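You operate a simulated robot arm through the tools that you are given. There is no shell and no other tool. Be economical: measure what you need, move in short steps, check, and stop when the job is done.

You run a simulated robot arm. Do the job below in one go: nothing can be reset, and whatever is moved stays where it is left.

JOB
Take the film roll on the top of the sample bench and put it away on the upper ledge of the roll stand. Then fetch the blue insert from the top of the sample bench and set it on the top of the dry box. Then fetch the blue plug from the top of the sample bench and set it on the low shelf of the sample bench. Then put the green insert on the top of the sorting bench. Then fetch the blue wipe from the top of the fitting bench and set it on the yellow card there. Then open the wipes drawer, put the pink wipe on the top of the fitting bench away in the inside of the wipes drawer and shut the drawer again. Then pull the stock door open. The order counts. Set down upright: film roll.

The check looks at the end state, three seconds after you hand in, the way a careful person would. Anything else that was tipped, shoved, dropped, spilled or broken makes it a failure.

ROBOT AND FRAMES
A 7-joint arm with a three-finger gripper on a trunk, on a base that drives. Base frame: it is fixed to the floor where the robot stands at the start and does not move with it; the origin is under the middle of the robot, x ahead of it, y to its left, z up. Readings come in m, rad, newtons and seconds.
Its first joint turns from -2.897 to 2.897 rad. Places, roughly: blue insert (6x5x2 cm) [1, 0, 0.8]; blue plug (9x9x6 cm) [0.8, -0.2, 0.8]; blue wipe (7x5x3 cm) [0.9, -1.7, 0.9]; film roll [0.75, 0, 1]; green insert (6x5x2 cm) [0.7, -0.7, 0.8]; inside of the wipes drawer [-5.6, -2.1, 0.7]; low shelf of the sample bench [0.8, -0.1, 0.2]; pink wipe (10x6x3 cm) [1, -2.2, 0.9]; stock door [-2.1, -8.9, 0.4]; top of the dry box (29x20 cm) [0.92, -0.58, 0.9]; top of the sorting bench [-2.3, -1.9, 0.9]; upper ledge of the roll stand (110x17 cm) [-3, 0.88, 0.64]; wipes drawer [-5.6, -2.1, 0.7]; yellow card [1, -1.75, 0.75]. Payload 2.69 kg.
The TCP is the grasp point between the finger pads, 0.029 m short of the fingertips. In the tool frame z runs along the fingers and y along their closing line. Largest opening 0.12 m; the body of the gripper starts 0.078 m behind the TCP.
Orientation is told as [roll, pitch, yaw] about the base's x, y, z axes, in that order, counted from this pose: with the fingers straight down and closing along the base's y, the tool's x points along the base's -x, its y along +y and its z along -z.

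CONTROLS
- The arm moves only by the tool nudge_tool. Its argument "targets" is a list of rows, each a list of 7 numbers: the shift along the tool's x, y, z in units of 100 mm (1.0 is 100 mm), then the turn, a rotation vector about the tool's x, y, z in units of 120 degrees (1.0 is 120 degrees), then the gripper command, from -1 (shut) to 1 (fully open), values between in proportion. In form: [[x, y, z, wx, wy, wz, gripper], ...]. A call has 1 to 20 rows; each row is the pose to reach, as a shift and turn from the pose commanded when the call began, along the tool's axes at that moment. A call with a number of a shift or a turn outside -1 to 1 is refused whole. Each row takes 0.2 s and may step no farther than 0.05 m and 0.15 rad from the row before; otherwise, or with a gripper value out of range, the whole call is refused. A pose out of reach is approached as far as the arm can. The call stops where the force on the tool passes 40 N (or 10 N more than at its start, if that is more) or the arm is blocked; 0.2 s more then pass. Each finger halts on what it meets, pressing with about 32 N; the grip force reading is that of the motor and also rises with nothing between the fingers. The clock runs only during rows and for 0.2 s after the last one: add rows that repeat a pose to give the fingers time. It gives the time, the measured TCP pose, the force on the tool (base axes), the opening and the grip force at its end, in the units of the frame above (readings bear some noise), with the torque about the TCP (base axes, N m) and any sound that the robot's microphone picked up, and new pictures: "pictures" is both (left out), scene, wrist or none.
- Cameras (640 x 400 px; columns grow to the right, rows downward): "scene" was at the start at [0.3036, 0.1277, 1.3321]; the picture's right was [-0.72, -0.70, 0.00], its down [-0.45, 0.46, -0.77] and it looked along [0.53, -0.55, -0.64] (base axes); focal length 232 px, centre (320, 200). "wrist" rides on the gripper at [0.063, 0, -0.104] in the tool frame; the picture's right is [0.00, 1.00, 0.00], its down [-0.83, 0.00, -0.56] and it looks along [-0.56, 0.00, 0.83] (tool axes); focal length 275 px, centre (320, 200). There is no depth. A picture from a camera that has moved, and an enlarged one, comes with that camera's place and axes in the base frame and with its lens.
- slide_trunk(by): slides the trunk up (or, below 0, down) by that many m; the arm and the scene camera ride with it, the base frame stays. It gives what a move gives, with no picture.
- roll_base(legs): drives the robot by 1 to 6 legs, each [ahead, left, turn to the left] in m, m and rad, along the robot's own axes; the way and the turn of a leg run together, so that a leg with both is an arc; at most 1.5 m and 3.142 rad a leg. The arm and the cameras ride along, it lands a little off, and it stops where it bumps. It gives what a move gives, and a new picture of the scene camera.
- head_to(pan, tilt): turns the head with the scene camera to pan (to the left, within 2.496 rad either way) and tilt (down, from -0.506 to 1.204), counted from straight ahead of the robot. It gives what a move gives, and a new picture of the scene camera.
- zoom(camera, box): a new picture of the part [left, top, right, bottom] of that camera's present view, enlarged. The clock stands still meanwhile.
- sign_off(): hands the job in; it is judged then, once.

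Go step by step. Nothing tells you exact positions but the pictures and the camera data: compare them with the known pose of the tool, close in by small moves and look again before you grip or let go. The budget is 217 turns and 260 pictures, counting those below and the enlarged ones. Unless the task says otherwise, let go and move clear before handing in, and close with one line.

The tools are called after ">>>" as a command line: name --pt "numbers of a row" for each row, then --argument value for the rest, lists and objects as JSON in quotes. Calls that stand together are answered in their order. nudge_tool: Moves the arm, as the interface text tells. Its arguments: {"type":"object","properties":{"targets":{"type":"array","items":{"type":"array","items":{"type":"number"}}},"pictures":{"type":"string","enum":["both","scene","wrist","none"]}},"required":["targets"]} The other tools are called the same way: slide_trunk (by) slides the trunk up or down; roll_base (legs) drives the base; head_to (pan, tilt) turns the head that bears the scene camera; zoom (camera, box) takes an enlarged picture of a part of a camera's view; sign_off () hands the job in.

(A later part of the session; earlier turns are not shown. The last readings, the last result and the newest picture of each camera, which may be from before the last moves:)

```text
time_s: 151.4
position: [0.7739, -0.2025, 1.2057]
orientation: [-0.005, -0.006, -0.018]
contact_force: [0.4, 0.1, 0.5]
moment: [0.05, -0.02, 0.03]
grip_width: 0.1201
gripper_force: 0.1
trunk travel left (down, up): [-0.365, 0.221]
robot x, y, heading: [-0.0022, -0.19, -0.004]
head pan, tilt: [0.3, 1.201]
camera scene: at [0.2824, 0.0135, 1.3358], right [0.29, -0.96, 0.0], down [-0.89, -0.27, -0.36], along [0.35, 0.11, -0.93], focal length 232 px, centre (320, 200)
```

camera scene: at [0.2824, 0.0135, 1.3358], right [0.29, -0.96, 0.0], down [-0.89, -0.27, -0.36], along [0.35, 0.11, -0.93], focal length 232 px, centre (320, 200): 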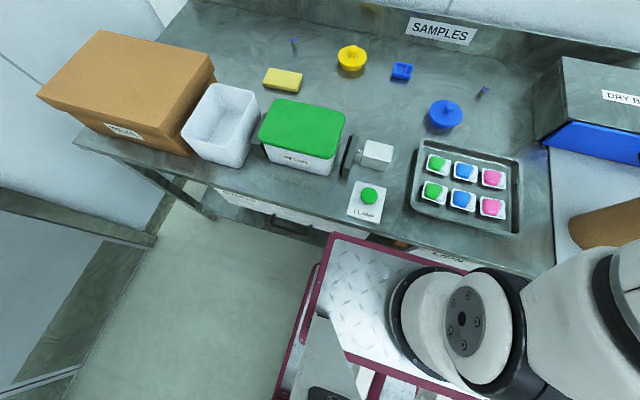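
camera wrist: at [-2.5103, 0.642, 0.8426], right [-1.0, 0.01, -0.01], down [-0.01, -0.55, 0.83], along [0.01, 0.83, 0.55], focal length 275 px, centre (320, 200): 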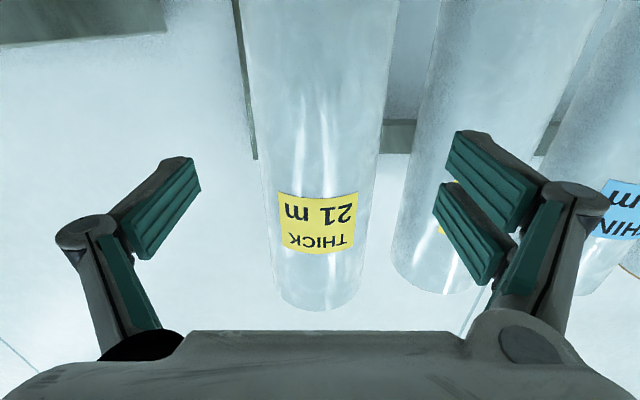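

I'll raise the trunk another 5 cm so that the plate clears the low items, then move forward 7 cm.

>>> slide_trunk --by 0.05

>>> roll_base --legs '[[0.07, 0.02, 0]]'

>>> nudge_tool --pt "-0.25 0.25 0.25 0 0 0 1" --pt "-0.5 0.5 0.5 0 0 0 1" --pt "-0.75 0.75 0.75 0 0 0 1" --pt "-1 1 1 0 0 0 1" --pictures "wrist"

```text
time_s: 152.3
position: [0.7733, -0.2021, 1.2566]
orientation: [-0.006, -0.003, -0.019]
contact_force: [0.1, 0.0, 0.4]
moment: [-0.02, 0.0, 0.04]
grip_width: 0.1197
gripper_force: 0.0
trunk travel left (down, up): [-0.415, 0.171]
robot x, y, heading: [0.0044, -0.1875, -0.005]
head pan, tilt: [0.3, 1.201]
```

```text
time_s: 153.4
position: [0.8432, -0.1839, 1.2562]
orientation: [-0.006, -0.004, -0.021]
contact_force: [0.6, -0.2, -0.6]
moment: [-0.02, 0.02, 0.02]
grip_width: 0.1203
gripper_force: 0.0
trunk travel left (down, up): [-0.415, 0.171]
robot x, y, heading: [0.0698, -0.1679, -0.007]
head pan, tilt: [0.3, 1.201]
camera scene: at [0.3223, 0.0325, 1.3857], right [0.29, -0.96, 0.0], down [-0.89, -0.27, -0.36], along [0.35, 0.11, -0.93], focal length 232 px, centre (320, 200)
```

scene: 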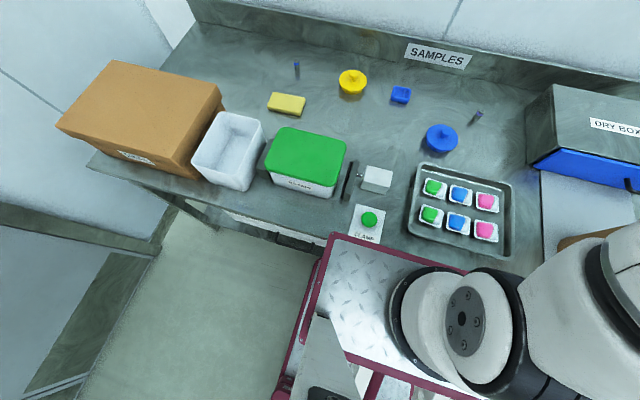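

```text
time_s: 154.4
position: [0.9451, -0.0849, 1.1555]
orientation: [-0.006, -0.008, -0.019]
contact_force: [0.0, 0.0, 0.7]
moment: [0.07, -0.03, 0.02]
grip_width: 0.1199
gripper_force: 0.1
trunk travel left (down, up): [-0.415, 0.171]
robot x, y, heading: [0.0703, -0.1721, -0.004]
head pan, tilt: [0.3, 1.201]
camera wrist: at [0.8824, -0.0823, 1.259], right [0.01, 1.0, 0.0], down [0.83, -0.01, 0.56], along [0.56, -0.01, -0.83], focal length 275 px, centre (320, 200)
```

wrist: 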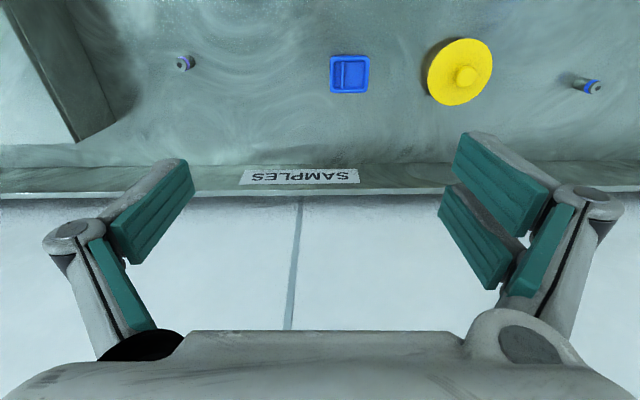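

The insert is at about (0.957, -0.037), and its top is near z≈0.81. I'll move above it and look again.

>>> nudge_tool --pt "-0.03 0.15 0.4 0 0 0 0.6" --pt "-0.06 0.3 0.8 0 0 0 0.5" --pt "-0.1 0.47 1.0 0 0 0 0.4" --pictures "none"

>>> nudge_tool --pt "0 0 0.4 0 0 0 0.4" --pt "0 0 0.8 0 0 0 0.4" --pt "0 0 1.0 0 0 0 0.4" --pictures "wrist"

```text
time_s: 155.2
position: [0.9568, -0.0403, 1.0565]
orientation: [-0.005, -0.005, -0.019]
contact_force: [-0.4, 0.4, -0.1]
moment: [0.04, 0.0, -0.02]
grip_width: 0.084
gripper_force: 0.0
trunk travel left (down, up): [-0.415, 0.171]
robot x, y, heading: [0.0739, -0.1725, -0.003]
head pan, tilt: [0.3, 1.201]
```

```text
time_s: 156.0
position: [0.9577, -0.04, 0.9567]
orientation: [-0.005, -0.004, -0.018]
contact_force: [-0.1, 0.2, 0.1]
moment: [0.01, 0.01, 0.04]
grip_width: 0.0839
gripper_force: 0.1
trunk travel left (down, up): [-0.415, 0.171]
robot x, y, heading: [0.0752, -0.1708, -0.007]
head pan, tilt: [0.3, 1.201]
camera wrist: at [0.8939, -0.0363, 1.0598], right [0.01, 1.0, -0.01], down [0.83, -0.01, 0.56], along [0.56, -0.01, -0.83], focal length 275 px, centre (320, 200)
```

wrist: 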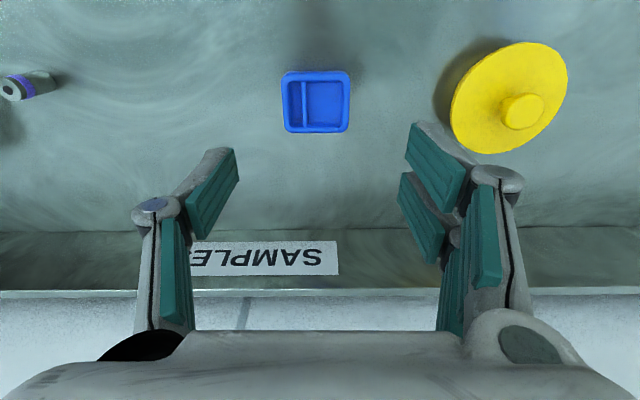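

Centered. Descend to TCP z≈0.822 in steps and look before closing.

>>> nudge_tool --pt "0 0 0.4 0 0 0 0.4" --pt "0 0 0.8 0 0 0 0.4" --pt "0 0 1.0 0 0 0 0.4" --pictures "none"

>>> nudge_tool --pt "0 0 0.1 0 0 0 0.4" --pt "0 0 0.2 0 0 0 0.4" --pt "0 0 0.27 0 0 0 0.4" --pt "0 0 0.33 0 0 0 0.4" --pictures "wrist"

```text
time_s: 156.8
position: [0.9572, -0.0396, 0.8562]
orientation: [-0.004, -0.005, -0.02]
contact_force: [0.1, 0.0, -0.5]
moment: [0.03, -0.02, 0.01]
grip_width: 0.0837
gripper_force: 0.1
trunk travel left (down, up): [-0.415, 0.171]
robot x, y, heading: [0.0736, -0.1681, -0.004]
head pan, tilt: [0.3, 1.201]
```

```text
time_s: 157.8
position: [0.958, -0.0412, 0.8239]
orientation: [-0.006, -0.004, -0.02]
contact_force: [-0.9, 0.2, 0.2]
moment: [-0.02, 0.02, -0.03]
grip_width: 0.0841
gripper_force: 0.0
trunk travel left (down, up): [-0.415, 0.171]
robot x, y, heading: [0.0722, -0.1718, -0.005]
head pan, tilt: [0.3, 1.201]
camera wrist: at [0.8943, -0.0373, 0.9265], right [0.01, 1.0, -0.01], down [0.83, -0.01, 0.56], along [0.56, -0.01, -0.83], focal length 275 px, centre (320, 200)
```

wrist: 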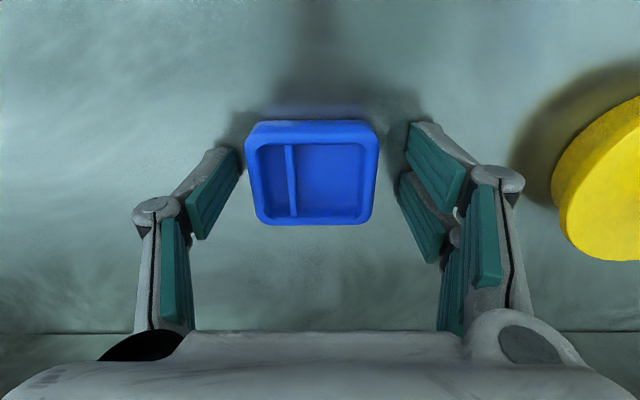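

>>> nudge_tool --pt "0 -0.02 0.05 0 0 0 0.4" --pt "0 -0.02 0.05 0 0 0 0.0" --pt "0 -0.02 0.05 0 0 0 -1" --pt "0 -0.02 0.05 0 0 0 -1" --pt "0 -0.02 0.05 0 0 0 -1" --pictures "none"

>>> nudge_tool --pt "0 0 -0.2 0 0 0 -1" --pt "0 0 -0.5 0 0 0 -1" --pt "0 0 -1 0 0 0 -1" --pictures "wrist"

```text
time_s: 158.4
position: [0.9615, -0.0364, 0.8272]
orientation: [0.003, -0.019, -0.018]
contact_force: [-3.9, 1.7, 20.2]
moment: [0.04, 0.38, 0.0]
grip_width: 0.0572
gripper_force: 44.9
trunk travel left (down, up): [-0.415, 0.171]
robot x, y, heading: [0.0743, -0.1698, -0.006]
head pan, tilt: [0.3, 1.201]
stopped in row 3: the force on the tool passed its limit at 60 N (the readings are from after the stop); the commanded pose is now the measured one
```

```text
time_s: 159.2
position: [0.96, -0.0383, 0.9238]
orientation: [0.001, -0.011, -0.015]
contact_force: [0.7, 0.2, -0.5]
moment: [-0.04, 0.03, 0.0]
grip_width: 0.0574
gripper_force: 32.3
trunk travel left (down, up): [-0.415, 0.171]
robot x, y, heading: [0.0709, -0.1682, -0.008]
head pan, tilt: [0.3, 1.201]
camera wrist: at [0.8953, -0.0351, 1.0262], right [0.01, 1.0, 0.0], down [0.82, -0.01, 0.57], along [0.57, -0.01, -0.82], focal length 275 px, centre (320, 200)
```

wrist: 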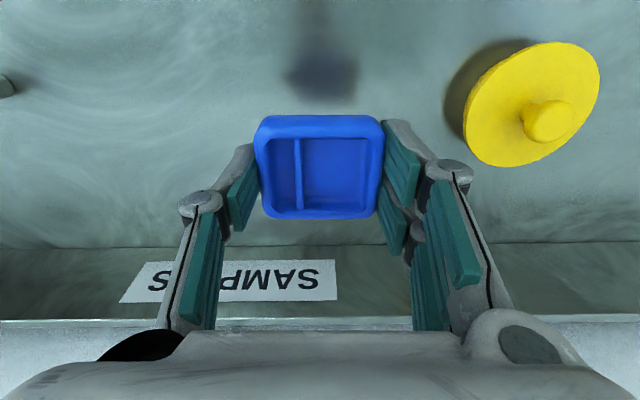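

Insert held. The fingertips touched the table (their tips swing lower when closing), which puts the table near z≈0.79. Now lift and swing over toward the dry box.

>>> nudge_tool --pt "0 -0.1 -0.45 0 0 0 -1" --pt "0 -0.5 -0.7 0 0 0 -1" --pt "0 -0.95 -0.9 0 0 0 -1" --pictures "none"

>>> nudge_tool --pt "0 -0.4 0 0 0 0 -1" --pt "0 -0.8 0 0 0 0 -1" --pt "0 -1 0 0 0 0 -1" --pictures "none"

>>> nudge_tool --pt "0 -0.4 0 0 0 0 -1" --pt "0 -0.8 0 0 0 0 -1" --pt "0 -1 0 0 0 0 -1" --pictures "none"

>>> nudge_tool --pt "0 -0.4 0 0 0 0 -1" --pt "0 -0.8 0 0 0 0 -1" --pt "0 -1 0 0 0 0 -1" --pictures "wrist"

>>> head_to --pan -0.4 --tilt 0.9

```text
time_s: 160.0
position: [0.9556, -0.1307, 1.0139]
orientation: [0.004, -0.012, -0.014]
contact_force: [1.8, 1.8, -0.6]
moment: [-0.11, 0.01, 0.02]
grip_width: 0.0572
gripper_force: 32.0
trunk travel left (down, up): [-0.415, 0.171]
robot x, y, heading: [0.0766, -0.1684, -0.009]
head pan, tilt: [0.3, 1.201]
```

```text
time_s: 160.8
position: [0.9534, -0.2335, 1.0129]
orientation: [0.001, -0.015, -0.018]
contact_force: [0.2, 0.7, -0.4]
moment: [-0.07, 0.02, -0.01]
grip_width: 0.0573
gripper_force: 32.2
trunk travel left (down, up): [-0.415, 0.171]
robot x, y, heading: [0.072, -0.1708, -0.004]
head pan, tilt: [0.3, 1.201]
```

```text
time_s: 161.6
position: [0.9529, -0.3325, 1.0136]
orientation: [0.001, -0.015, -0.017]
contact_force: [0.8, 0.4, -1.3]
moment: [-0.04, 0.01, 0.0]
grip_width: 0.0572
gripper_force: 32.5
trunk travel left (down, up): [-0.415, 0.171]
robot x, y, heading: [0.0765, -0.1707, -0.005]
head pan, tilt: [0.3, 1.201]
```

```text
time_s: 162.4
position: [0.9497, -0.4319, 1.011]
orientation: [0.003, -0.015, -0.015]
contact_force: [0.6, 0.2, -1.1]
moment: [-0.06, 0.04, 0.04]
grip_width: 0.0574
gripper_force: 32.1
trunk travel left (down, up): [-0.415, 0.171]
robot x, y, heading: [0.074, -0.1746, 0.0]
head pan, tilt: [0.3, 1.201]
camera wrist: at [0.8867, -0.43, 1.114], right [0.01, 1.0, 0.0], down [0.82, -0.01, 0.57], along [0.57, 0.0, -0.82], focal length 275 px, centre (320, 200)
```

wrist: 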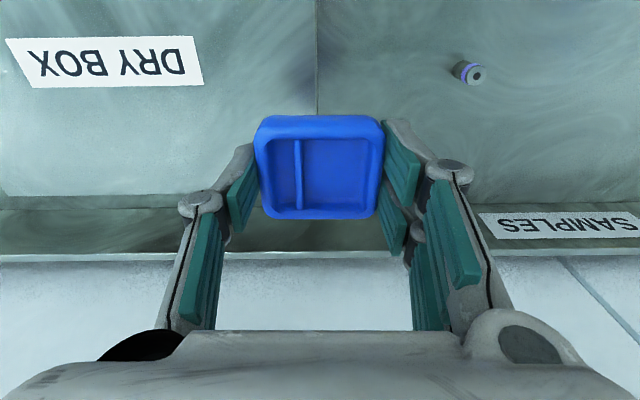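

```text
time_s: 163.5
position: [0.9503, -0.4333, 1.0108]
orientation: [0.003, -0.014, -0.019]
contact_force: [-0.1, 0.4, -0.3]
moment: [-0.02, -0.03, -0.01]
grip_width: 0.0569
gripper_force: 32.4
trunk travel left (down, up): [-0.415, 0.171]
robot x, y, heading: [0.0738, -0.1683, -0.008]
head pan, tilt: [-0.4, 0.901]
camera scene: at [0.3381, -0.0132, 1.4055], right [-0.39, -0.92, 0.0], down [-0.72, 0.31, -0.62], along [0.57, -0.24, -0.78], focal length 232 px, centre (320, 200)
```

scene: 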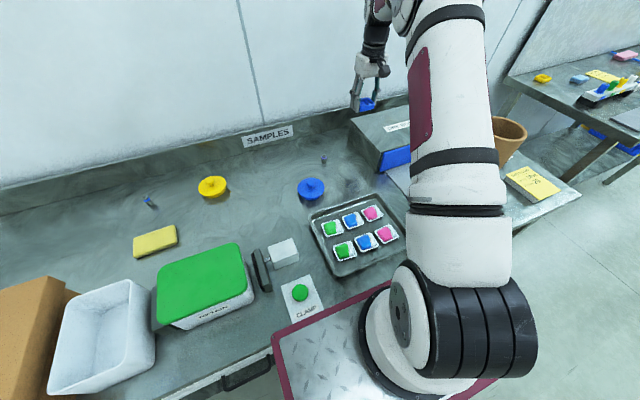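

The dry box's left edge is at y≈-0.43; its centre is near (0.925, -0.575). Continue there.

>>> nudge_tool --pt "0.1 -0.4 0 0 0 0 -1" --pt "0.2 -0.8 0 0 0 0 -1" --pt "0.2 -1 0 0 0 0 -1" --pictures "none"

>>> nudge_tool --pt "0 -0.35 0.1 0 0 0 -1" --pt "0 -0.35 0.3 0 0 0 -1" --pictures "both"

```text
time_s: 164.3
position: [0.9304, -0.5327, 1.0103]
orientation: [0.002, -0.014, -0.016]
contact_force: [-0.5, -0.2, 0.5]
moment: [-0.09, 0.02, 0.01]
grip_width: 0.0571
gripper_force: 31.4
trunk travel left (down, up): [-0.415, 0.171]
robot x, y, heading: [0.0758, -0.1716, -0.005]
head pan, tilt: [-0.4, 0.901]
```

```text
time_s: 164.9
position: [0.9287, -0.5674, 0.9821]
orientation: [0.002, -0.015, -0.018]
contact_force: [-0.3, 0.6, -0.2]
moment: [-0.04, 0.0, 0.01]
grip_width: 0.0572
gripper_force: 32.3
trunk travel left (down, up): [-0.415, 0.171]
robot x, y, heading: [0.0756, -0.1682, -0.007]
head pan, tilt: [-0.4, 0.901]
camera scene: at [0.3381, -0.0132, 1.4056], right [-0.39, -0.92, 0.0], down [-0.72, 0.31, -0.62], along [0.57, -0.24, -0.78], focal length 232 px, centre (320, 200)
camera wrist: at [0.8645, -0.5646, 1.0843], right [0.01, 1.0, 0.0], down [0.82, -0.01, 0.57], along [0.57, -0.01, -0.82], focal length 275 px, centre (320, 200)
```

scene: 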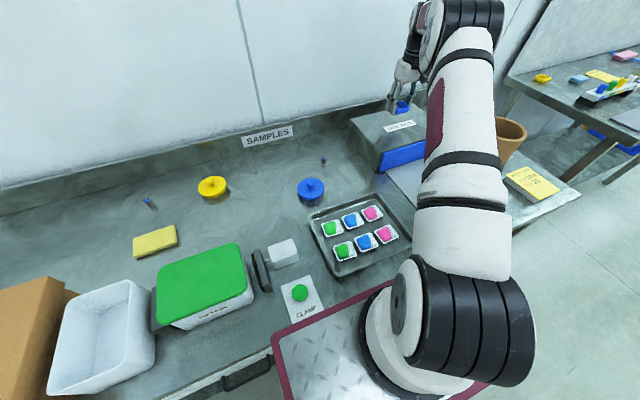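
wrist: 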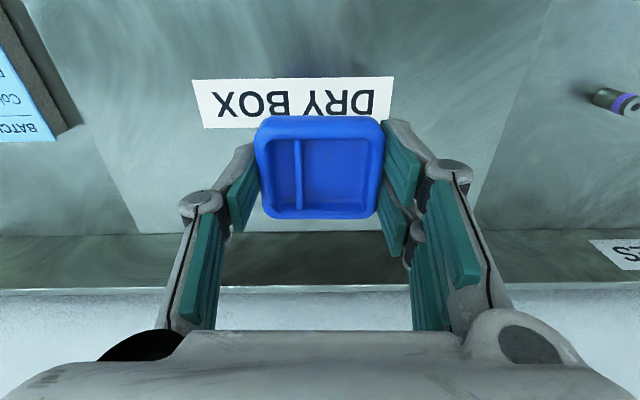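

The box top is at z≈0.904, x 0.82–1.02. The insert should rest with TCP at about 0.94; lower carefully.

>>> nudge_tool --pt "0 0 0.15 0 0 0 -1" --pt "0 0 0.25 0 0 0 -1" --pt "0 0 0.33 0 0 0 -1" --pt "0 0 0.37 0 0 0 -1" --pictures "wrist"

```text
time_s: 165.9
position: [0.9287, -0.5677, 0.9467]
orientation: [0.002, -0.015, -0.018]
contact_force: [0.2, 0.2, -0.4]
moment: [0.03, 0.04, -0.02]
grip_width: 0.0573
gripper_force: 32.1
trunk travel left (down, up): [-0.415, 0.171]
robot x, y, heading: [0.0718, -0.1734, -0.003]
head pan, tilt: [-0.4, 0.901]
camera wrist: at [0.866, -0.5653, 1.0478], right [0.01, 1.0, 0.0], down [0.82, -0.01, 0.57], along [0.57, -0.01, -0.82], focal length 275 px, centre (320, 200)
```

wrist: 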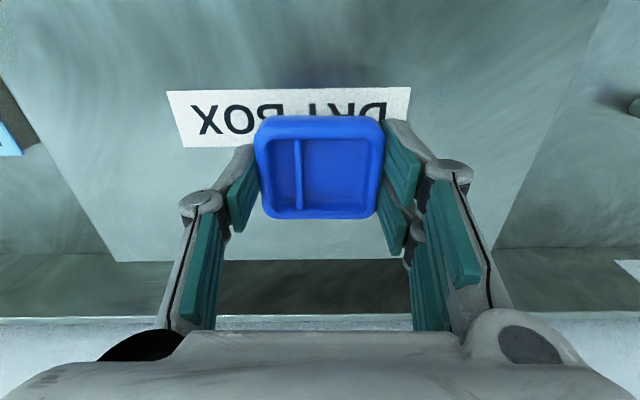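

>>> nudge_tool --pt "0 0 0.02 0 0 0 -1" --pt "0 0 0.04 0 0 0 -1" --pt "0 0 0.06 0 0 0 -1" --pt "0 0 0.08 0 0 0 -1" --pictures "none"

```text
time_s: 166.9
position: [0.9289, -0.5682, 0.9377]
orientation: [0.002, -0.014, -0.018]
contact_force: [0.9, -0.3, 0.4]
moment: [-0.01, 0.01, 0.0]
grip_width: 0.057
gripper_force: 32.1
trunk travel left (down, up): [-0.415, 0.171]
robot x, y, heading: [0.0729, -0.1696, -0.006]
head pan, tilt: [-0.4, 0.901]
```

No contact yet; a few more 2 mm steps.

>>> nudge_tool --pt "0 0 0.02 0 0 0 -1" --pt "0 0 0.04 0 0 0 -1" --pt "0 0 0.06 0 0 0 -1" --pictures "wrist"

```text
time_s: 167.7
position: [0.9305, -0.5679, 0.931]
orientation: [0.001, -0.015, -0.016]
contact_force: [-0.5, 0.0, -0.3]
moment: [0.0, 0.01, -0.01]
grip_width: 0.0571
gripper_force: 32.4
trunk travel left (down, up): [-0.415, 0.171]
robot x, y, heading: [0.0761, -0.1701, -0.003]
head pan, tilt: [-0.4, 0.901]
camera wrist: at [0.8661, -0.5648, 1.0336], right [0.01, 1.0, 0.0], down [0.82, -0.01, 0.57], along [0.57, -0.01, -0.82], focal length 275 px, centre (320, 200)
```

wrist: 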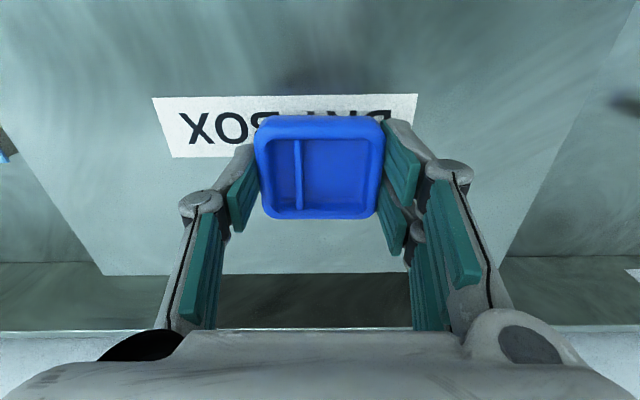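

>>> nudge_tool --pt "0 0 0.02 0 0 0 -1" --pt "0 0 0.04 0 0 0 -1" --pt "0 0 0.06 0 0 0 -1" --pt "0 0 0.08 0 0 0 -1" --pictures "wrist"

```text
time_s: 168.7
position: [0.9306, -0.5687, 0.9238]
orientation: [0.001, -0.014, -0.018]
contact_force: [0.0, 0.1, -0.6]
moment: [-0.02, 0.02, -0.01]
grip_width: 0.0572
gripper_force: 32.1
trunk travel left (down, up): [-0.415, 0.171]
robot x, y, heading: [0.0743, -0.1701, -0.003]
head pan, tilt: [-0.4, 0.901]
camera wrist: at [0.8668, -0.5649, 1.0256], right [0.01, 1.0, 0.0], down [0.82, -0.01, 0.57], along [0.57, -0.01, -0.82], focal length 275 px, centre (320, 200)
```

wrist: 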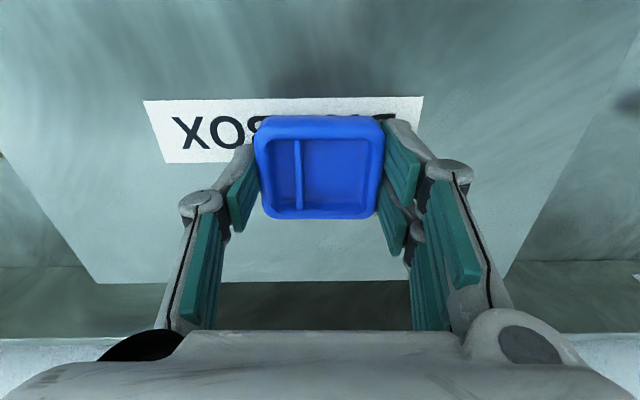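

>>> nudge_tool --pt "0 0 0.02 0 0 0 -1" --pt "0 0 0.04 0 0 0 -1" --pt "0 0 0.06 0 0 0 -1" --pt "0 0 0.08 0 0 0 -1" --pt "0 0 0.1 0 0 0 -1" --pictures "wrist"

>>> zoom --camera "scene" --box '[340, 50, 500, 180]'

```text
time_s: 169.7
position: [0.9328, -0.5677, 0.9232]
orientation: [-0.002, -0.02, -0.016]
contact_force: [-4.4, 2.5, 12.8]
moment: [0.5, 0.41, 0.11]
grip_width: 0.0571
gripper_force: 31.7
trunk travel left (down, up): [-0.415, 0.171]
robot x, y, heading: [0.0745, -0.1712, -0.004]
head pan, tilt: [-0.4, 0.901]
stopped in row 5: the force on the tool passed its limit at 43 N (the readings are from after the stop); the commanded pose is now the measured one
camera wrist: at [0.8672, -0.565, 1.0242], right [0.01, 1.0, 0.0], down [0.82, -0.01, 0.57], along [0.57, -0.01, -0.82], focal length 275 px, centre (320, 200)
```

wrist: 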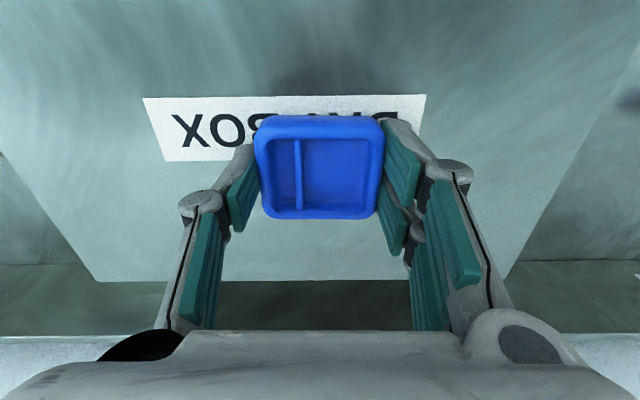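

```text
3.08 times, centred on (420, 115) of scene
camera zoom: at [0.3374, -0.0129, 1.4055], right [-0.39, -0.92, 0.0], down [-0.72, 0.31, -0.62], along [0.57, -0.24, -0.78], focal length 714 px, centre (12, 462)
```

zoom: 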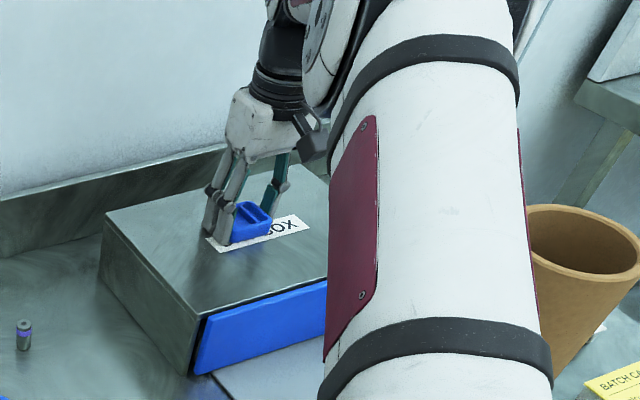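

Contact at TCP z≈0.922. Release and lift away.

>>> nudge_tool --pt "0 0 -0.01 0 0 0 0.05" --pt "0 0 -0.01 0 0 0 0.3" --pt "0 0 -0.01 0 0 0 0.5" --pt "0 0 -0.01 0 0 0 0.5" --pt "0 0 -0.3 0 0 0 0.5" --pt "0 0 -0.7 0 0 0 0.5" --pt "0 0 -1 0 0 0 0.5" --pictures "both"

```text
time_s: 171.3
position: [0.9308, -0.5687, 1.02]
orientation: [0.001, -0.019, -0.017]
contact_force: [0.5, -0.4, -0.3]
moment: [0.02, 0.01, 0.0]
grip_width: 0.0899
gripper_force: 0.1
trunk travel left (down, up): [-0.415, 0.171]
robot x, y, heading: [0.0754, -0.1698, -0.008]
head pan, tilt: [-0.4, 0.901]
camera scene: at [0.3382, -0.0133, 1.4055], right [-0.39, -0.92, 0.0], down [-0.72, 0.31, -0.62], along [0.57, -0.24, -0.78], focal length 232 px, centre (320, 200)
camera wrist: at [0.8655, -0.5648, 1.122], right [0.01, 1.0, 0.0], down [0.82, -0.01, 0.57], along [0.57, -0.01, -0.82], focal length 275 px, centre (320, 200)
```

scene: 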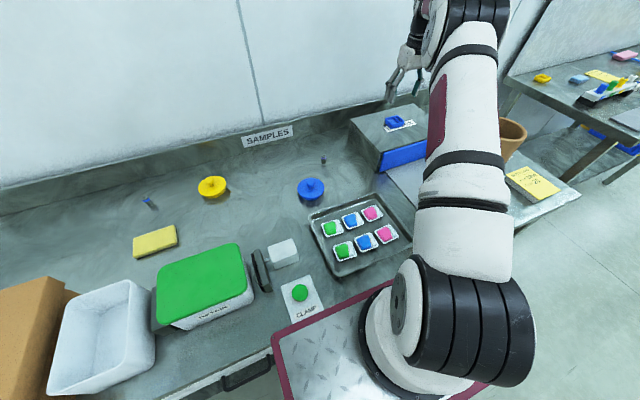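
wrist: 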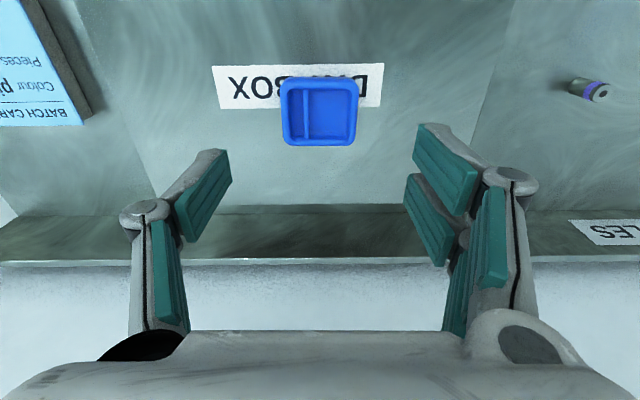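

Blue insert placed. The plug must go on the low shelf under the bench, so I'll grasp it with the tool pitched 45°. First move back above it and look.

>>> nudge_tool --pt "0.33 0.33 0 0 0 0 1" --pt "0.67 0.67 0 0 0 0 1" --pt "1 1 0 0 0 0 1" --pictures "none"

>>> nudge_tool --pt "0.33 0.33 0 0 0 0 1" --pt "0.67 0.67 0 0 0 0 1" --pt "1 1 0 0 0 0 1" --pictures "none"

>>> nudge_tool --pt "0 0.1 0 0 -0.054 0 1" --pt "0 0.3 0 0 -0.107 0 1" --pt "0 0.45 0 0 -0.161 0 1" --pt "0 0.6 0 0 -0.214 0 1" --pt "0 0.75 0 0 -0.268 0 1" --pt "0 0.9 0 0 -0.321 0 1" --pt "0 1 0 0 -0.375 0 1" --pictures "none"

>>> nudge_tool --pt "0 0.45 0 0 0 0 1" --pt "0 0.9 0 0 0 0 1" --pictures "both"

```text
time_s: 172.1
position: [0.8308, -0.4681, 1.0175]
orientation: [-0.001, -0.02, -0.02]
contact_force: [-0.4, -0.2, -0.4]
moment: [-0.02, 0.0, -0.02]
grip_width: 0.12
gripper_force: 0.1
trunk travel left (down, up): [-0.415, 0.171]
robot x, y, heading: [0.0731, -0.1717, -0.003]
head pan, tilt: [-0.4, 0.901]
```

```text
time_s: 172.9
position: [0.7332, -0.3651, 1.0159]
orientation: [-0.002, -0.02, -0.017]
contact_force: [1.2, -0.9, -0.4]
moment: [0.03, 0.04, 0.0]
grip_width: 0.1199
gripper_force: 0.0
trunk travel left (down, up): [-0.415, 0.171]
robot x, y, heading: [0.074, -0.1714, -0.006]
head pan, tilt: [-0.4, 0.901]
```

```text
time_s: 174.5
position: [0.7685, -0.2767, 1.0284]
orientation: [0.0, -0.805, -0.018]
contact_force: [-0.2, -0.2, 0.9]
moment: [-0.04, -0.01, 0.0]
grip_width: 0.1201
gripper_force: 0.0
out of reach, approached as far as the arm can: row 5, 6, 7
trunk travel left (down, up): [-0.415, 0.171]
robot x, y, heading: [0.0736, -0.1713, -0.009]
head pan, tilt: [-0.4, 0.901]
```

```text
time_s: 175.1
position: [0.7864, -0.1869, 1.0281]
orientation: [0.0, -0.803, -0.017]
contact_force: [0.2, 1.0, 0.5]
moment: [0.02, -0.02, 0.04]
grip_width: 0.1201
gripper_force: 0.1
out of reach, approached as far as the arm can: row 1, 2
trunk travel left (down, up): [-0.415, 0.171]
robot x, y, heading: [0.0739, -0.1721, -0.011]
head pan, tilt: [-0.4, 0.901]
camera scene: at [0.3378, -0.0139, 1.4057], right [-0.39, -0.92, 0.0], down [-0.72, 0.31, -0.62], along [0.57, -0.24, -0.78], focal length 232 px, centre (320, 200)
camera wrist: at [0.6677, -0.1836, 1.0543], right [0.02, 1.0, 0.0], down [0.18, 0.0, 0.98], along [0.98, -0.02, -0.18], focal length 275 px, centre (320, 200)
```

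scene: 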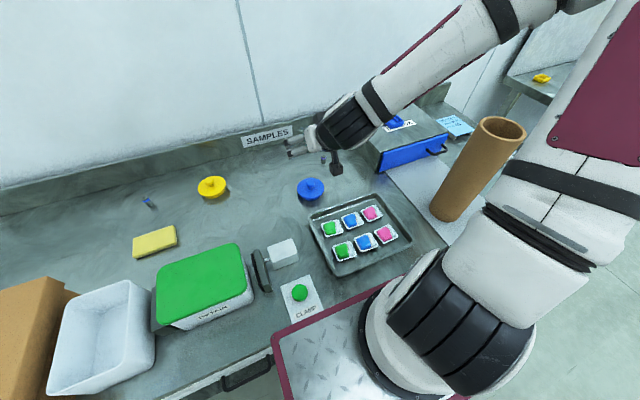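
wrist: 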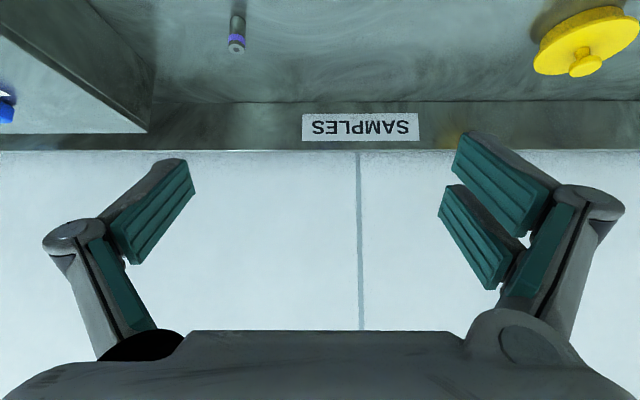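

The wrist limit appears at close range, so I'll back the base and lower the trunk to work with a more extended arm.

>>> roll_base --legs '[[-0.2, 0, 0.008]]'

>>> slide_trunk --by -0.1

>>> nudge_tool --pt "0 0 0.0 0 0 0 1" --pt "0 0 0.0 0 0 0 1" --pictures "wrist"

>>> head_to --pan 0 --tilt 0.8

>>> zoom --camera "scene" --box '[270, 60, 430, 180]'

```text
time_s: 176.7
position: [0.587, -0.1788, 1.0278]
orientation: [-0.002, -0.802, -0.002]
contact_force: [0.3, -0.6, 0.2]
moment: [-0.01, 0.0, 0.01]
grip_width: 0.1199
gripper_force: 0.1
trunk travel left (down, up): [-0.415, 0.171]
robot x, y, heading: [-0.1271, -0.1738, 0.006]
head pan, tilt: [-0.4, 0.901]
camera scene: at [0.1366, -0.0102, 1.4055], right [-0.38, -0.92, 0.0], down [-0.72, 0.3, -0.62], along [0.57, -0.24, -0.78], focal length 232 px, centre (320, 200)
```

scene: 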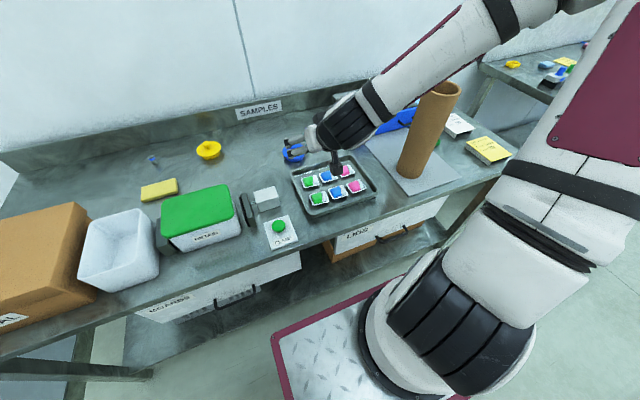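

```text
time_s: 178.0
position: [0.6402, -0.1791, 0.9292]
orientation: [-0.002, -0.8, -0.003]
contact_force: [0.5, 0.4, 0.8]
moment: [-0.04, 0.0, 0.02]
grip_width: 0.12
gripper_force: 0.2
trunk travel left (down, up): [-0.315, 0.271]
robot x, y, heading: [-0.1283, -0.1705, 0.006]
head pan, tilt: [-0.4, 0.901]
```

```text
time_s: 178.6
position: [0.6408, -0.1786, 0.9292]
orientation: [-0.003, -0.803, -0.005]
contact_force: [0.1, -0.6, -0.3]
moment: [0.0, 0.0, 0.01]
grip_width: 0.1201
gripper_force: 0.0
trunk travel left (down, up): [-0.315, 0.271]
robot x, y, heading: [-0.1275, -0.1694, 0.013]
head pan, tilt: [-0.4, 0.901]
camera wrist: at [0.5224, -0.1758, 0.9552], right [0.0, 1.0, 0.0], down [0.18, 0.0, 0.98], along [0.98, 0.0, -0.18], focal length 275 px, centre (320, 200)
```

wrist: 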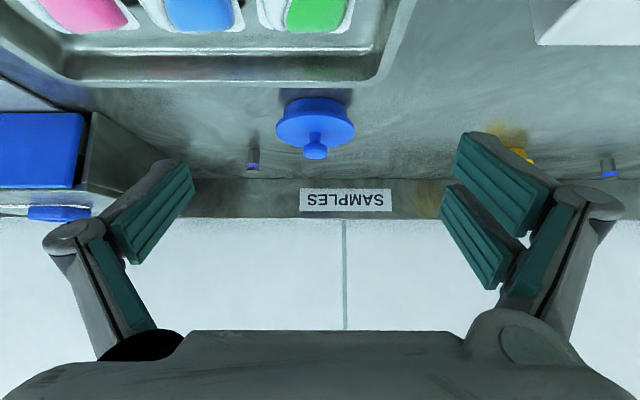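

```text
time_s: 179.5
position: [0.6408, -0.18, 0.9298]
orientation: [-0.002, -0.801, -0.005]
contact_force: [0.1, -0.2, -0.3]
moment: [0.0, -0.03, 0.0]
grip_width: 0.1199
gripper_force: 0.0
trunk travel left (down, up): [-0.315, 0.271]
robot x, y, heading: [-0.1265, -0.1713, 0.01]
head pan, tilt: [0.0, 0.799]
camera scene: at [0.2018, 0.0196, 1.3138], right [0.01, -1.0, 0.0], down [-0.72, 0.0, -0.7], along [0.7, 0.0, -0.72], focal length 232 px, centre (320, 200)
```

scene: 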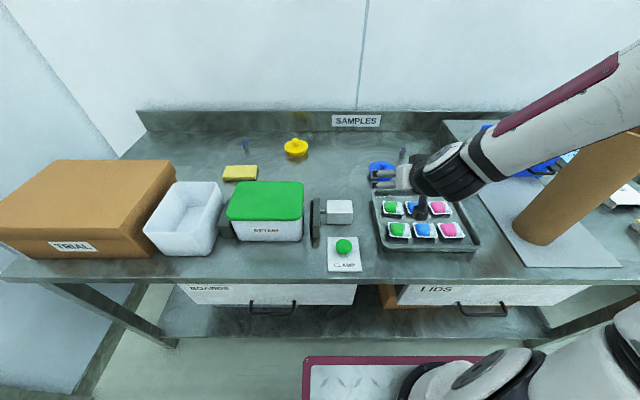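

```text
3.33 times, centred on (350, 120) of scene
camera zoom: at [0.2018, 0.0196, 1.3138], right [0.01, -1.0, 0.0], down [-0.72, 0.0, -0.7], along [0.7, 0.0, -0.72], focal length 773 px, centre (220, 467)
```

zoom: 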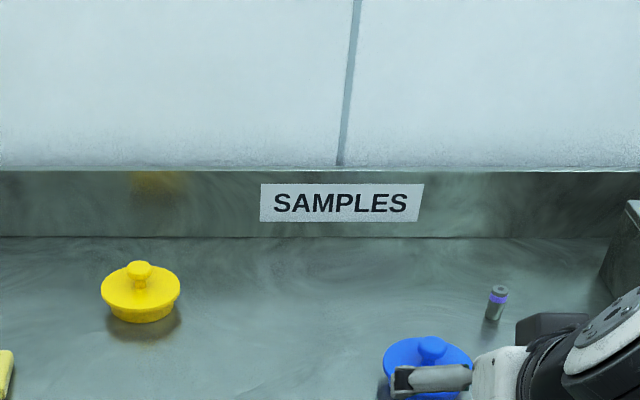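

The plug has a flange and a mushroom knob; the knob is at about (0.831, -0.183, 0.84). I'll go to a pre-grasp 10 cm back along the tool axis with the fingers partly closed.

>>> nudge_tool --pt "-0.22 -0.01 0.29 0 0 0 0.5" --pt "-0.44 -0.03 0.58 0 0 0 0.2" --pt "-0.66 -0.04 0.87 0 0 0 -0.1" --pt "-0.66 -0.04 0.87 0 0 0 -0.1" --pictures "both"

>>> zoom --camera "scene" --box '[320, 120, 480, 240]'

```text
time_s: 180.5
position: [0.7508, -0.1828, 0.9154]
orientation: [0.0, -0.8, -0.004]
contact_force: [-0.4, 0.0, 0.1]
moment: [0.01, 0.01, 0.02]
grip_width: 0.0539
gripper_force: 0.1
trunk travel left (down, up): [-0.315, 0.271]
robot x, y, heading: [-0.1294, -0.1723, 0.005]
head pan, tilt: [0.0, 0.799]
camera scene: at [0.2017, 0.0197, 1.3139], right [0.01, -1.0, 0.0], down [-0.72, 0.0, -0.7], along [0.7, 0.0, -0.72], focal length 232 px, centre (320, 200)
camera wrist: at [0.6322, -0.1795, 0.9413], right [0.0, 1.0, 0.0], down [0.18, 0.0, 0.98], along [0.98, 0.0, -0.18], focal length 275 px, centre (320, 200)
```

scene: 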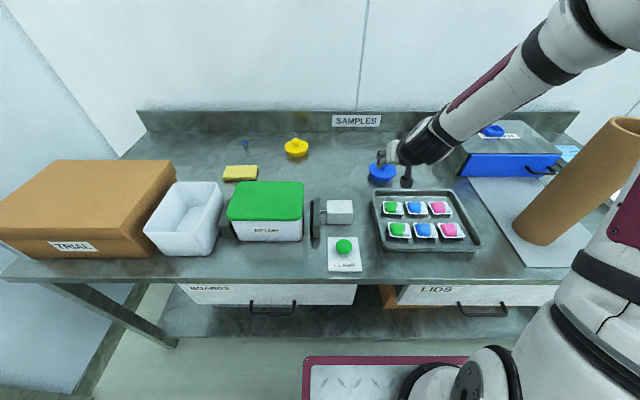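
wrist: 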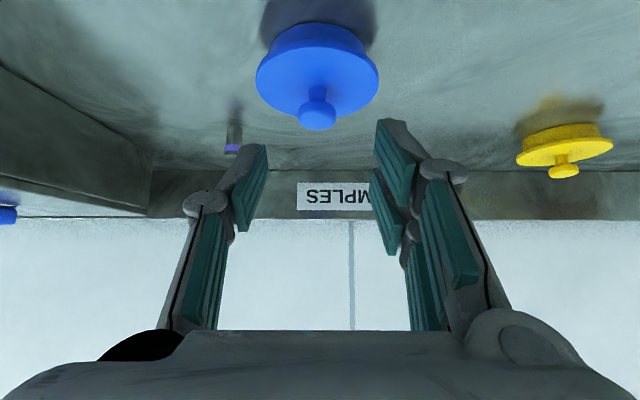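

```text
3.33 times, centred on (400, 180) of scene
camera zoom: at [0.2017, 0.0197, 1.3139], right [0.01, -1.0, 0.0], down [-0.72, 0.0, -0.7], along [0.7, 0.0, -0.72], focal length 773 px, centre (53, 267)
```

zoom: 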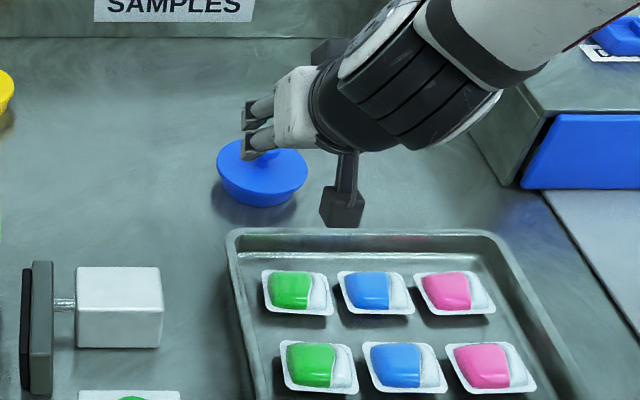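

The knob is right on the tool axis. Advance 7 cm along it and check.

>>> nudge_tool --pt "0 0 0.3 0 0 0 -0.1" --pt "0 0 0.55 0 0 0 -0.1" --pt "0 0 0.7 0 0 0 -0.1" --pictures "wrist"

>>> zoom --camera "scene" --box '[350, 130, 430, 190]'

```text
time_s: 181.3
position: [0.8013, -0.1826, 0.8689]
orientation: [-0.003, -0.802, -0.004]
contact_force: [0.3, -0.3, 0.3]
moment: [-0.02, 0.01, 0.01]
grip_width: 0.0541
gripper_force: 0.0
trunk travel left (down, up): [-0.315, 0.271]
robot x, y, heading: [-0.1285, -0.1697, 0.005]
head pan, tilt: [0.0, 0.799]
camera wrist: at [0.6812, -0.1799, 0.8937], right [0.0, 1.0, 0.0], down [0.18, 0.0, 0.98], along [0.98, 0.0, -0.18], focal length 275 px, centre (320, 200)
```

wrist: 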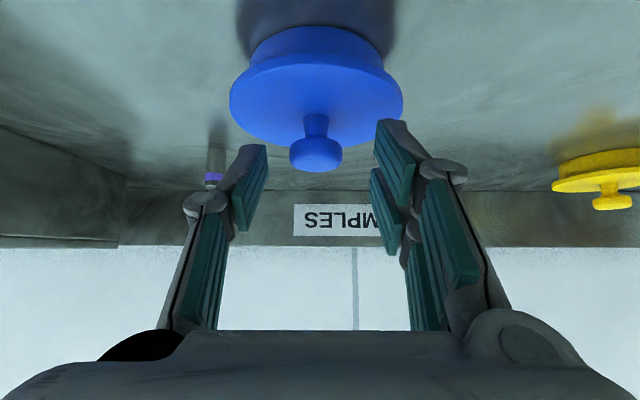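

```text
6.67 times, centred on (390, 160) of scene
camera zoom: at [0.2017, 0.0196, 1.3139], right [0.01, -1.0, 0.0], down [-0.72, 0.0, -0.7], along [0.7, 0.0, -0.72], focal length 1546 px, centre (-147, 467)
```

zoom: 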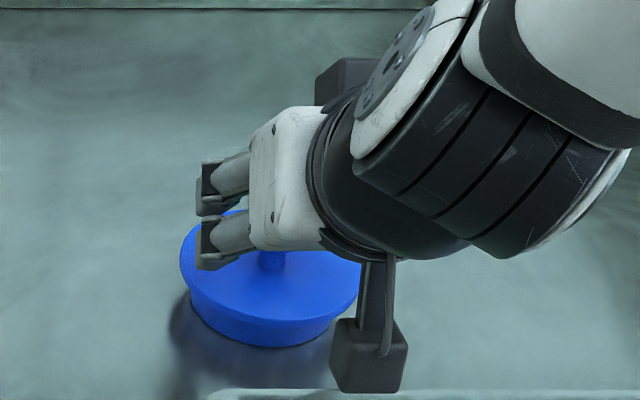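

>>> nudge_tool --pt "0 -0.01 0.1 0 0 0 -0.1" --pt "0 -0.01 0.2 0 0 0 -0.1" --pt "0 -0.01 0.28 0 0 0 -0.1" --pictures "wrist"

```text
time_s: 182.1
position: [0.8205, -0.1844, 0.8513]
orientation: [-0.002, -0.808, -0.004]
contact_force: [1.8, 7.3, 29.6]
moment: [0.64, -0.04, -0.01]
grip_width: 0.067
gripper_force: 12.5
trunk travel left (down, up): [-0.315, 0.271]
robot x, y, heading: [-0.1275, -0.1706, 0.008]
head pan, tilt: [0.0, 0.799]
camera wrist: at [0.7026, -0.1813, 0.8761], right [0.0, 1.0, 0.0], down [0.17, 0.0, 0.98], along [0.98, 0.0, -0.17], focal length 275 px, centre (320, 200)
```

wrist: 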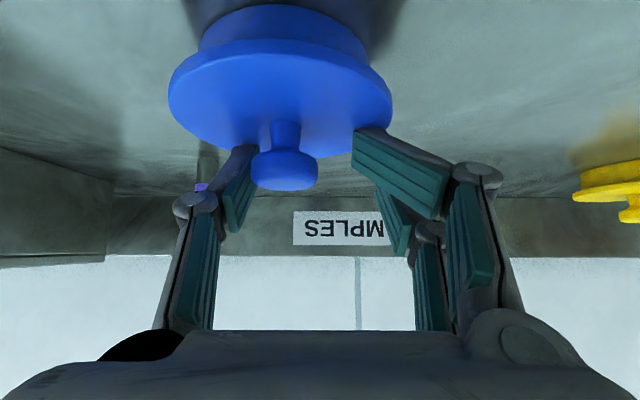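

The fingertips pressed on the flange and pushed the plug slightly. Lift 2 cm straight up and look.

>>> nudge_tool --pt "-0.07 0 -0.07 0 0 0 -0.1" --pt "-0.144 0 -0.139 0 0 0 -0.1" --pictures "wrist"

>>> zoom --camera "scene" --box '[350, 130, 430, 190]'

```text
time_s: 182.7
position: [0.8201, -0.1837, 0.8665]
orientation: [-0.001, -0.796, -0.005]
contact_force: [-1.0, -0.7, 0.0]
moment: [-0.03, 0.02, -0.02]
grip_width: 0.0572
gripper_force: 0.4
trunk travel left (down, up): [-0.315, 0.271]
robot x, y, heading: [-0.1244, -0.1692, 0.005]
head pan, tilt: [0.0, 0.799]
camera wrist: at [0.7011, -0.1812, 0.8936], right [0.0, 1.0, 0.0], down [0.18, 0.0, 0.98], along [0.98, 0.0, -0.18], focal length 275 px, centre (320, 200)
```

wrist: 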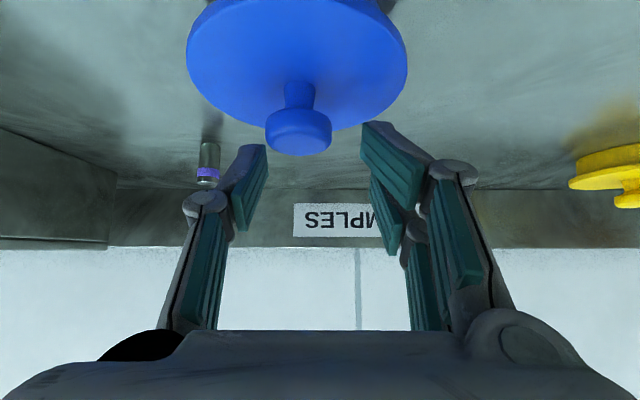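

```text
6.67 times, centred on (390, 160) of scene
camera zoom: at [0.202, 0.0196, 1.3137], right [0.01, -1.0, 0.0], down [-0.72, 0.0, -0.7], along [0.7, 0.0, -0.72], focal length 1546 px, centre (-147, 467)
```

zoom: 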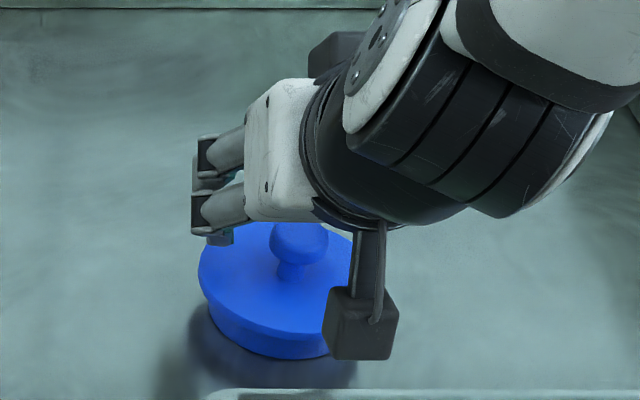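

The plug is still upright, knob now at about (0.829, -0.192). I'll back off, flatten the tool by another 15° so the tips clear the flange, and approach again slightly higher.

>>> nudge_tool --pt "0 0 -0.3 0 -0.0625 0 -0.1" --pt "0 0 -0.5 0 -0.125 0 -0.1" --pt "0 0 -0.5 0 -0.125 0 -0.1" --pictures "none"

>>> nudge_tool --pt "0.28 -0.08 0 0 0 0 -0.1" --pt "0.28 -0.08 0.15 0 0 0 -0.1" --pictures "wrist"

>>> zoom --camera "scene" --box '[350, 130, 430, 190]'

```text
time_s: 183.5
position: [0.7844, -0.1834, 0.9041]
orientation: [0.0, -1.062, -0.004]
contact_force: [-0.2, -1.0, 0.0]
moment: [-0.03, 0.01, 0.01]
grip_width: 0.0539
gripper_force: 0.0
trunk travel left (down, up): [-0.315, 0.271]
robot x, y, heading: [-0.1248, -0.1693, 0.01]
head pan, tilt: [0.0, 0.799]
```

```text
time_s: 184.1
position: [0.7837, -0.1941, 0.8722]
orientation: [-0.002, -1.063, -0.003]
contact_force: [-0.8, 0.0, 0.0]
moment: [0.0, 0.0, 0.02]
grip_width: 0.0539
gripper_force: 0.1
trunk travel left (down, up): [-0.315, 0.271]
robot x, y, heading: [-0.1272, -0.1716, 0.002]
head pan, tilt: [0.0, 0.799]
camera wrist: at [0.6624, -0.1907, 0.8657], right [0.0, 1.0, 0.0], down [-0.08, 0.01, 1.0], along [1.0, 0.0, 0.08], focal length 275 px, centre (320, 200)
```

wrist: 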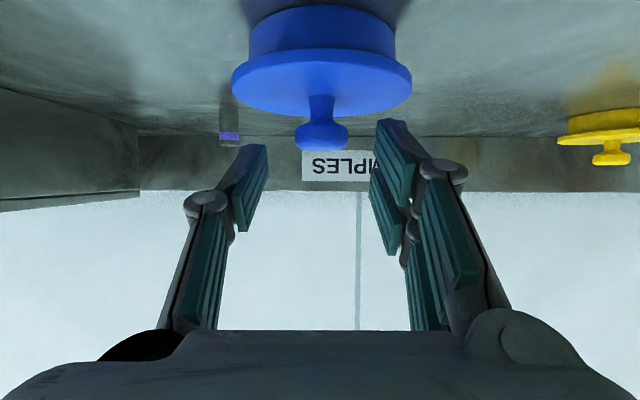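

```text
6.67 times, centred on (390, 160) of scene
camera zoom: at [0.2017, 0.0197, 1.3139], right [0.01, -1.0, 0.0], down [-0.72, 0.0, -0.7], along [0.7, 0.0, -0.72], focal length 1546 px, centre (-147, 467)
```

zoom: 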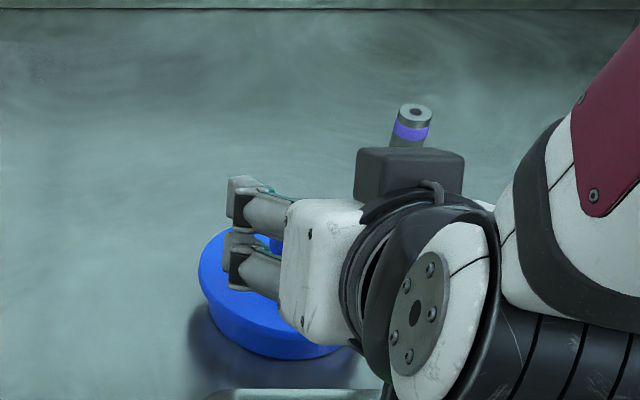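

>>> nudge_tool --pt "0.02 0.02 0.15 0 0 0 -0.1" --pt "0.03 0.04 0.25 0 0 0 -0.1" --pt "0.03 0.04 0.35 0 0 0 -0.1" --pictures "wrist"

```text
time_s: 184.9
position: [0.8131, -0.1886, 0.8558]
orientation: [-0.002, -1.073, -0.003]
contact_force: [-1.5, 3.2, 25.7]
moment: [0.84, -0.3, 0.13]
grip_width: 0.0601
gripper_force: 2.8
trunk travel left (down, up): [-0.315, 0.271]
robot x, y, heading: [-0.1265, -0.1718, 0.011]
head pan, tilt: [0.0, 0.799]
camera wrist: at [0.6918, -0.1853, 0.8491], right [0.0, 1.0, 0.0], down [-0.09, 0.0, 1.0], along [1.0, 0.0, 0.09], focal length 275 px, centre (320, 200)
```

wrist: 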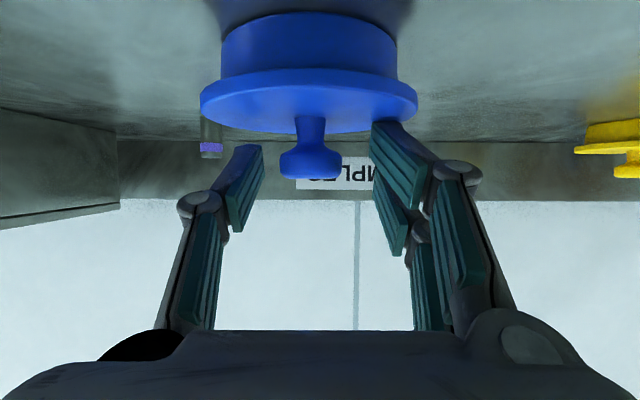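

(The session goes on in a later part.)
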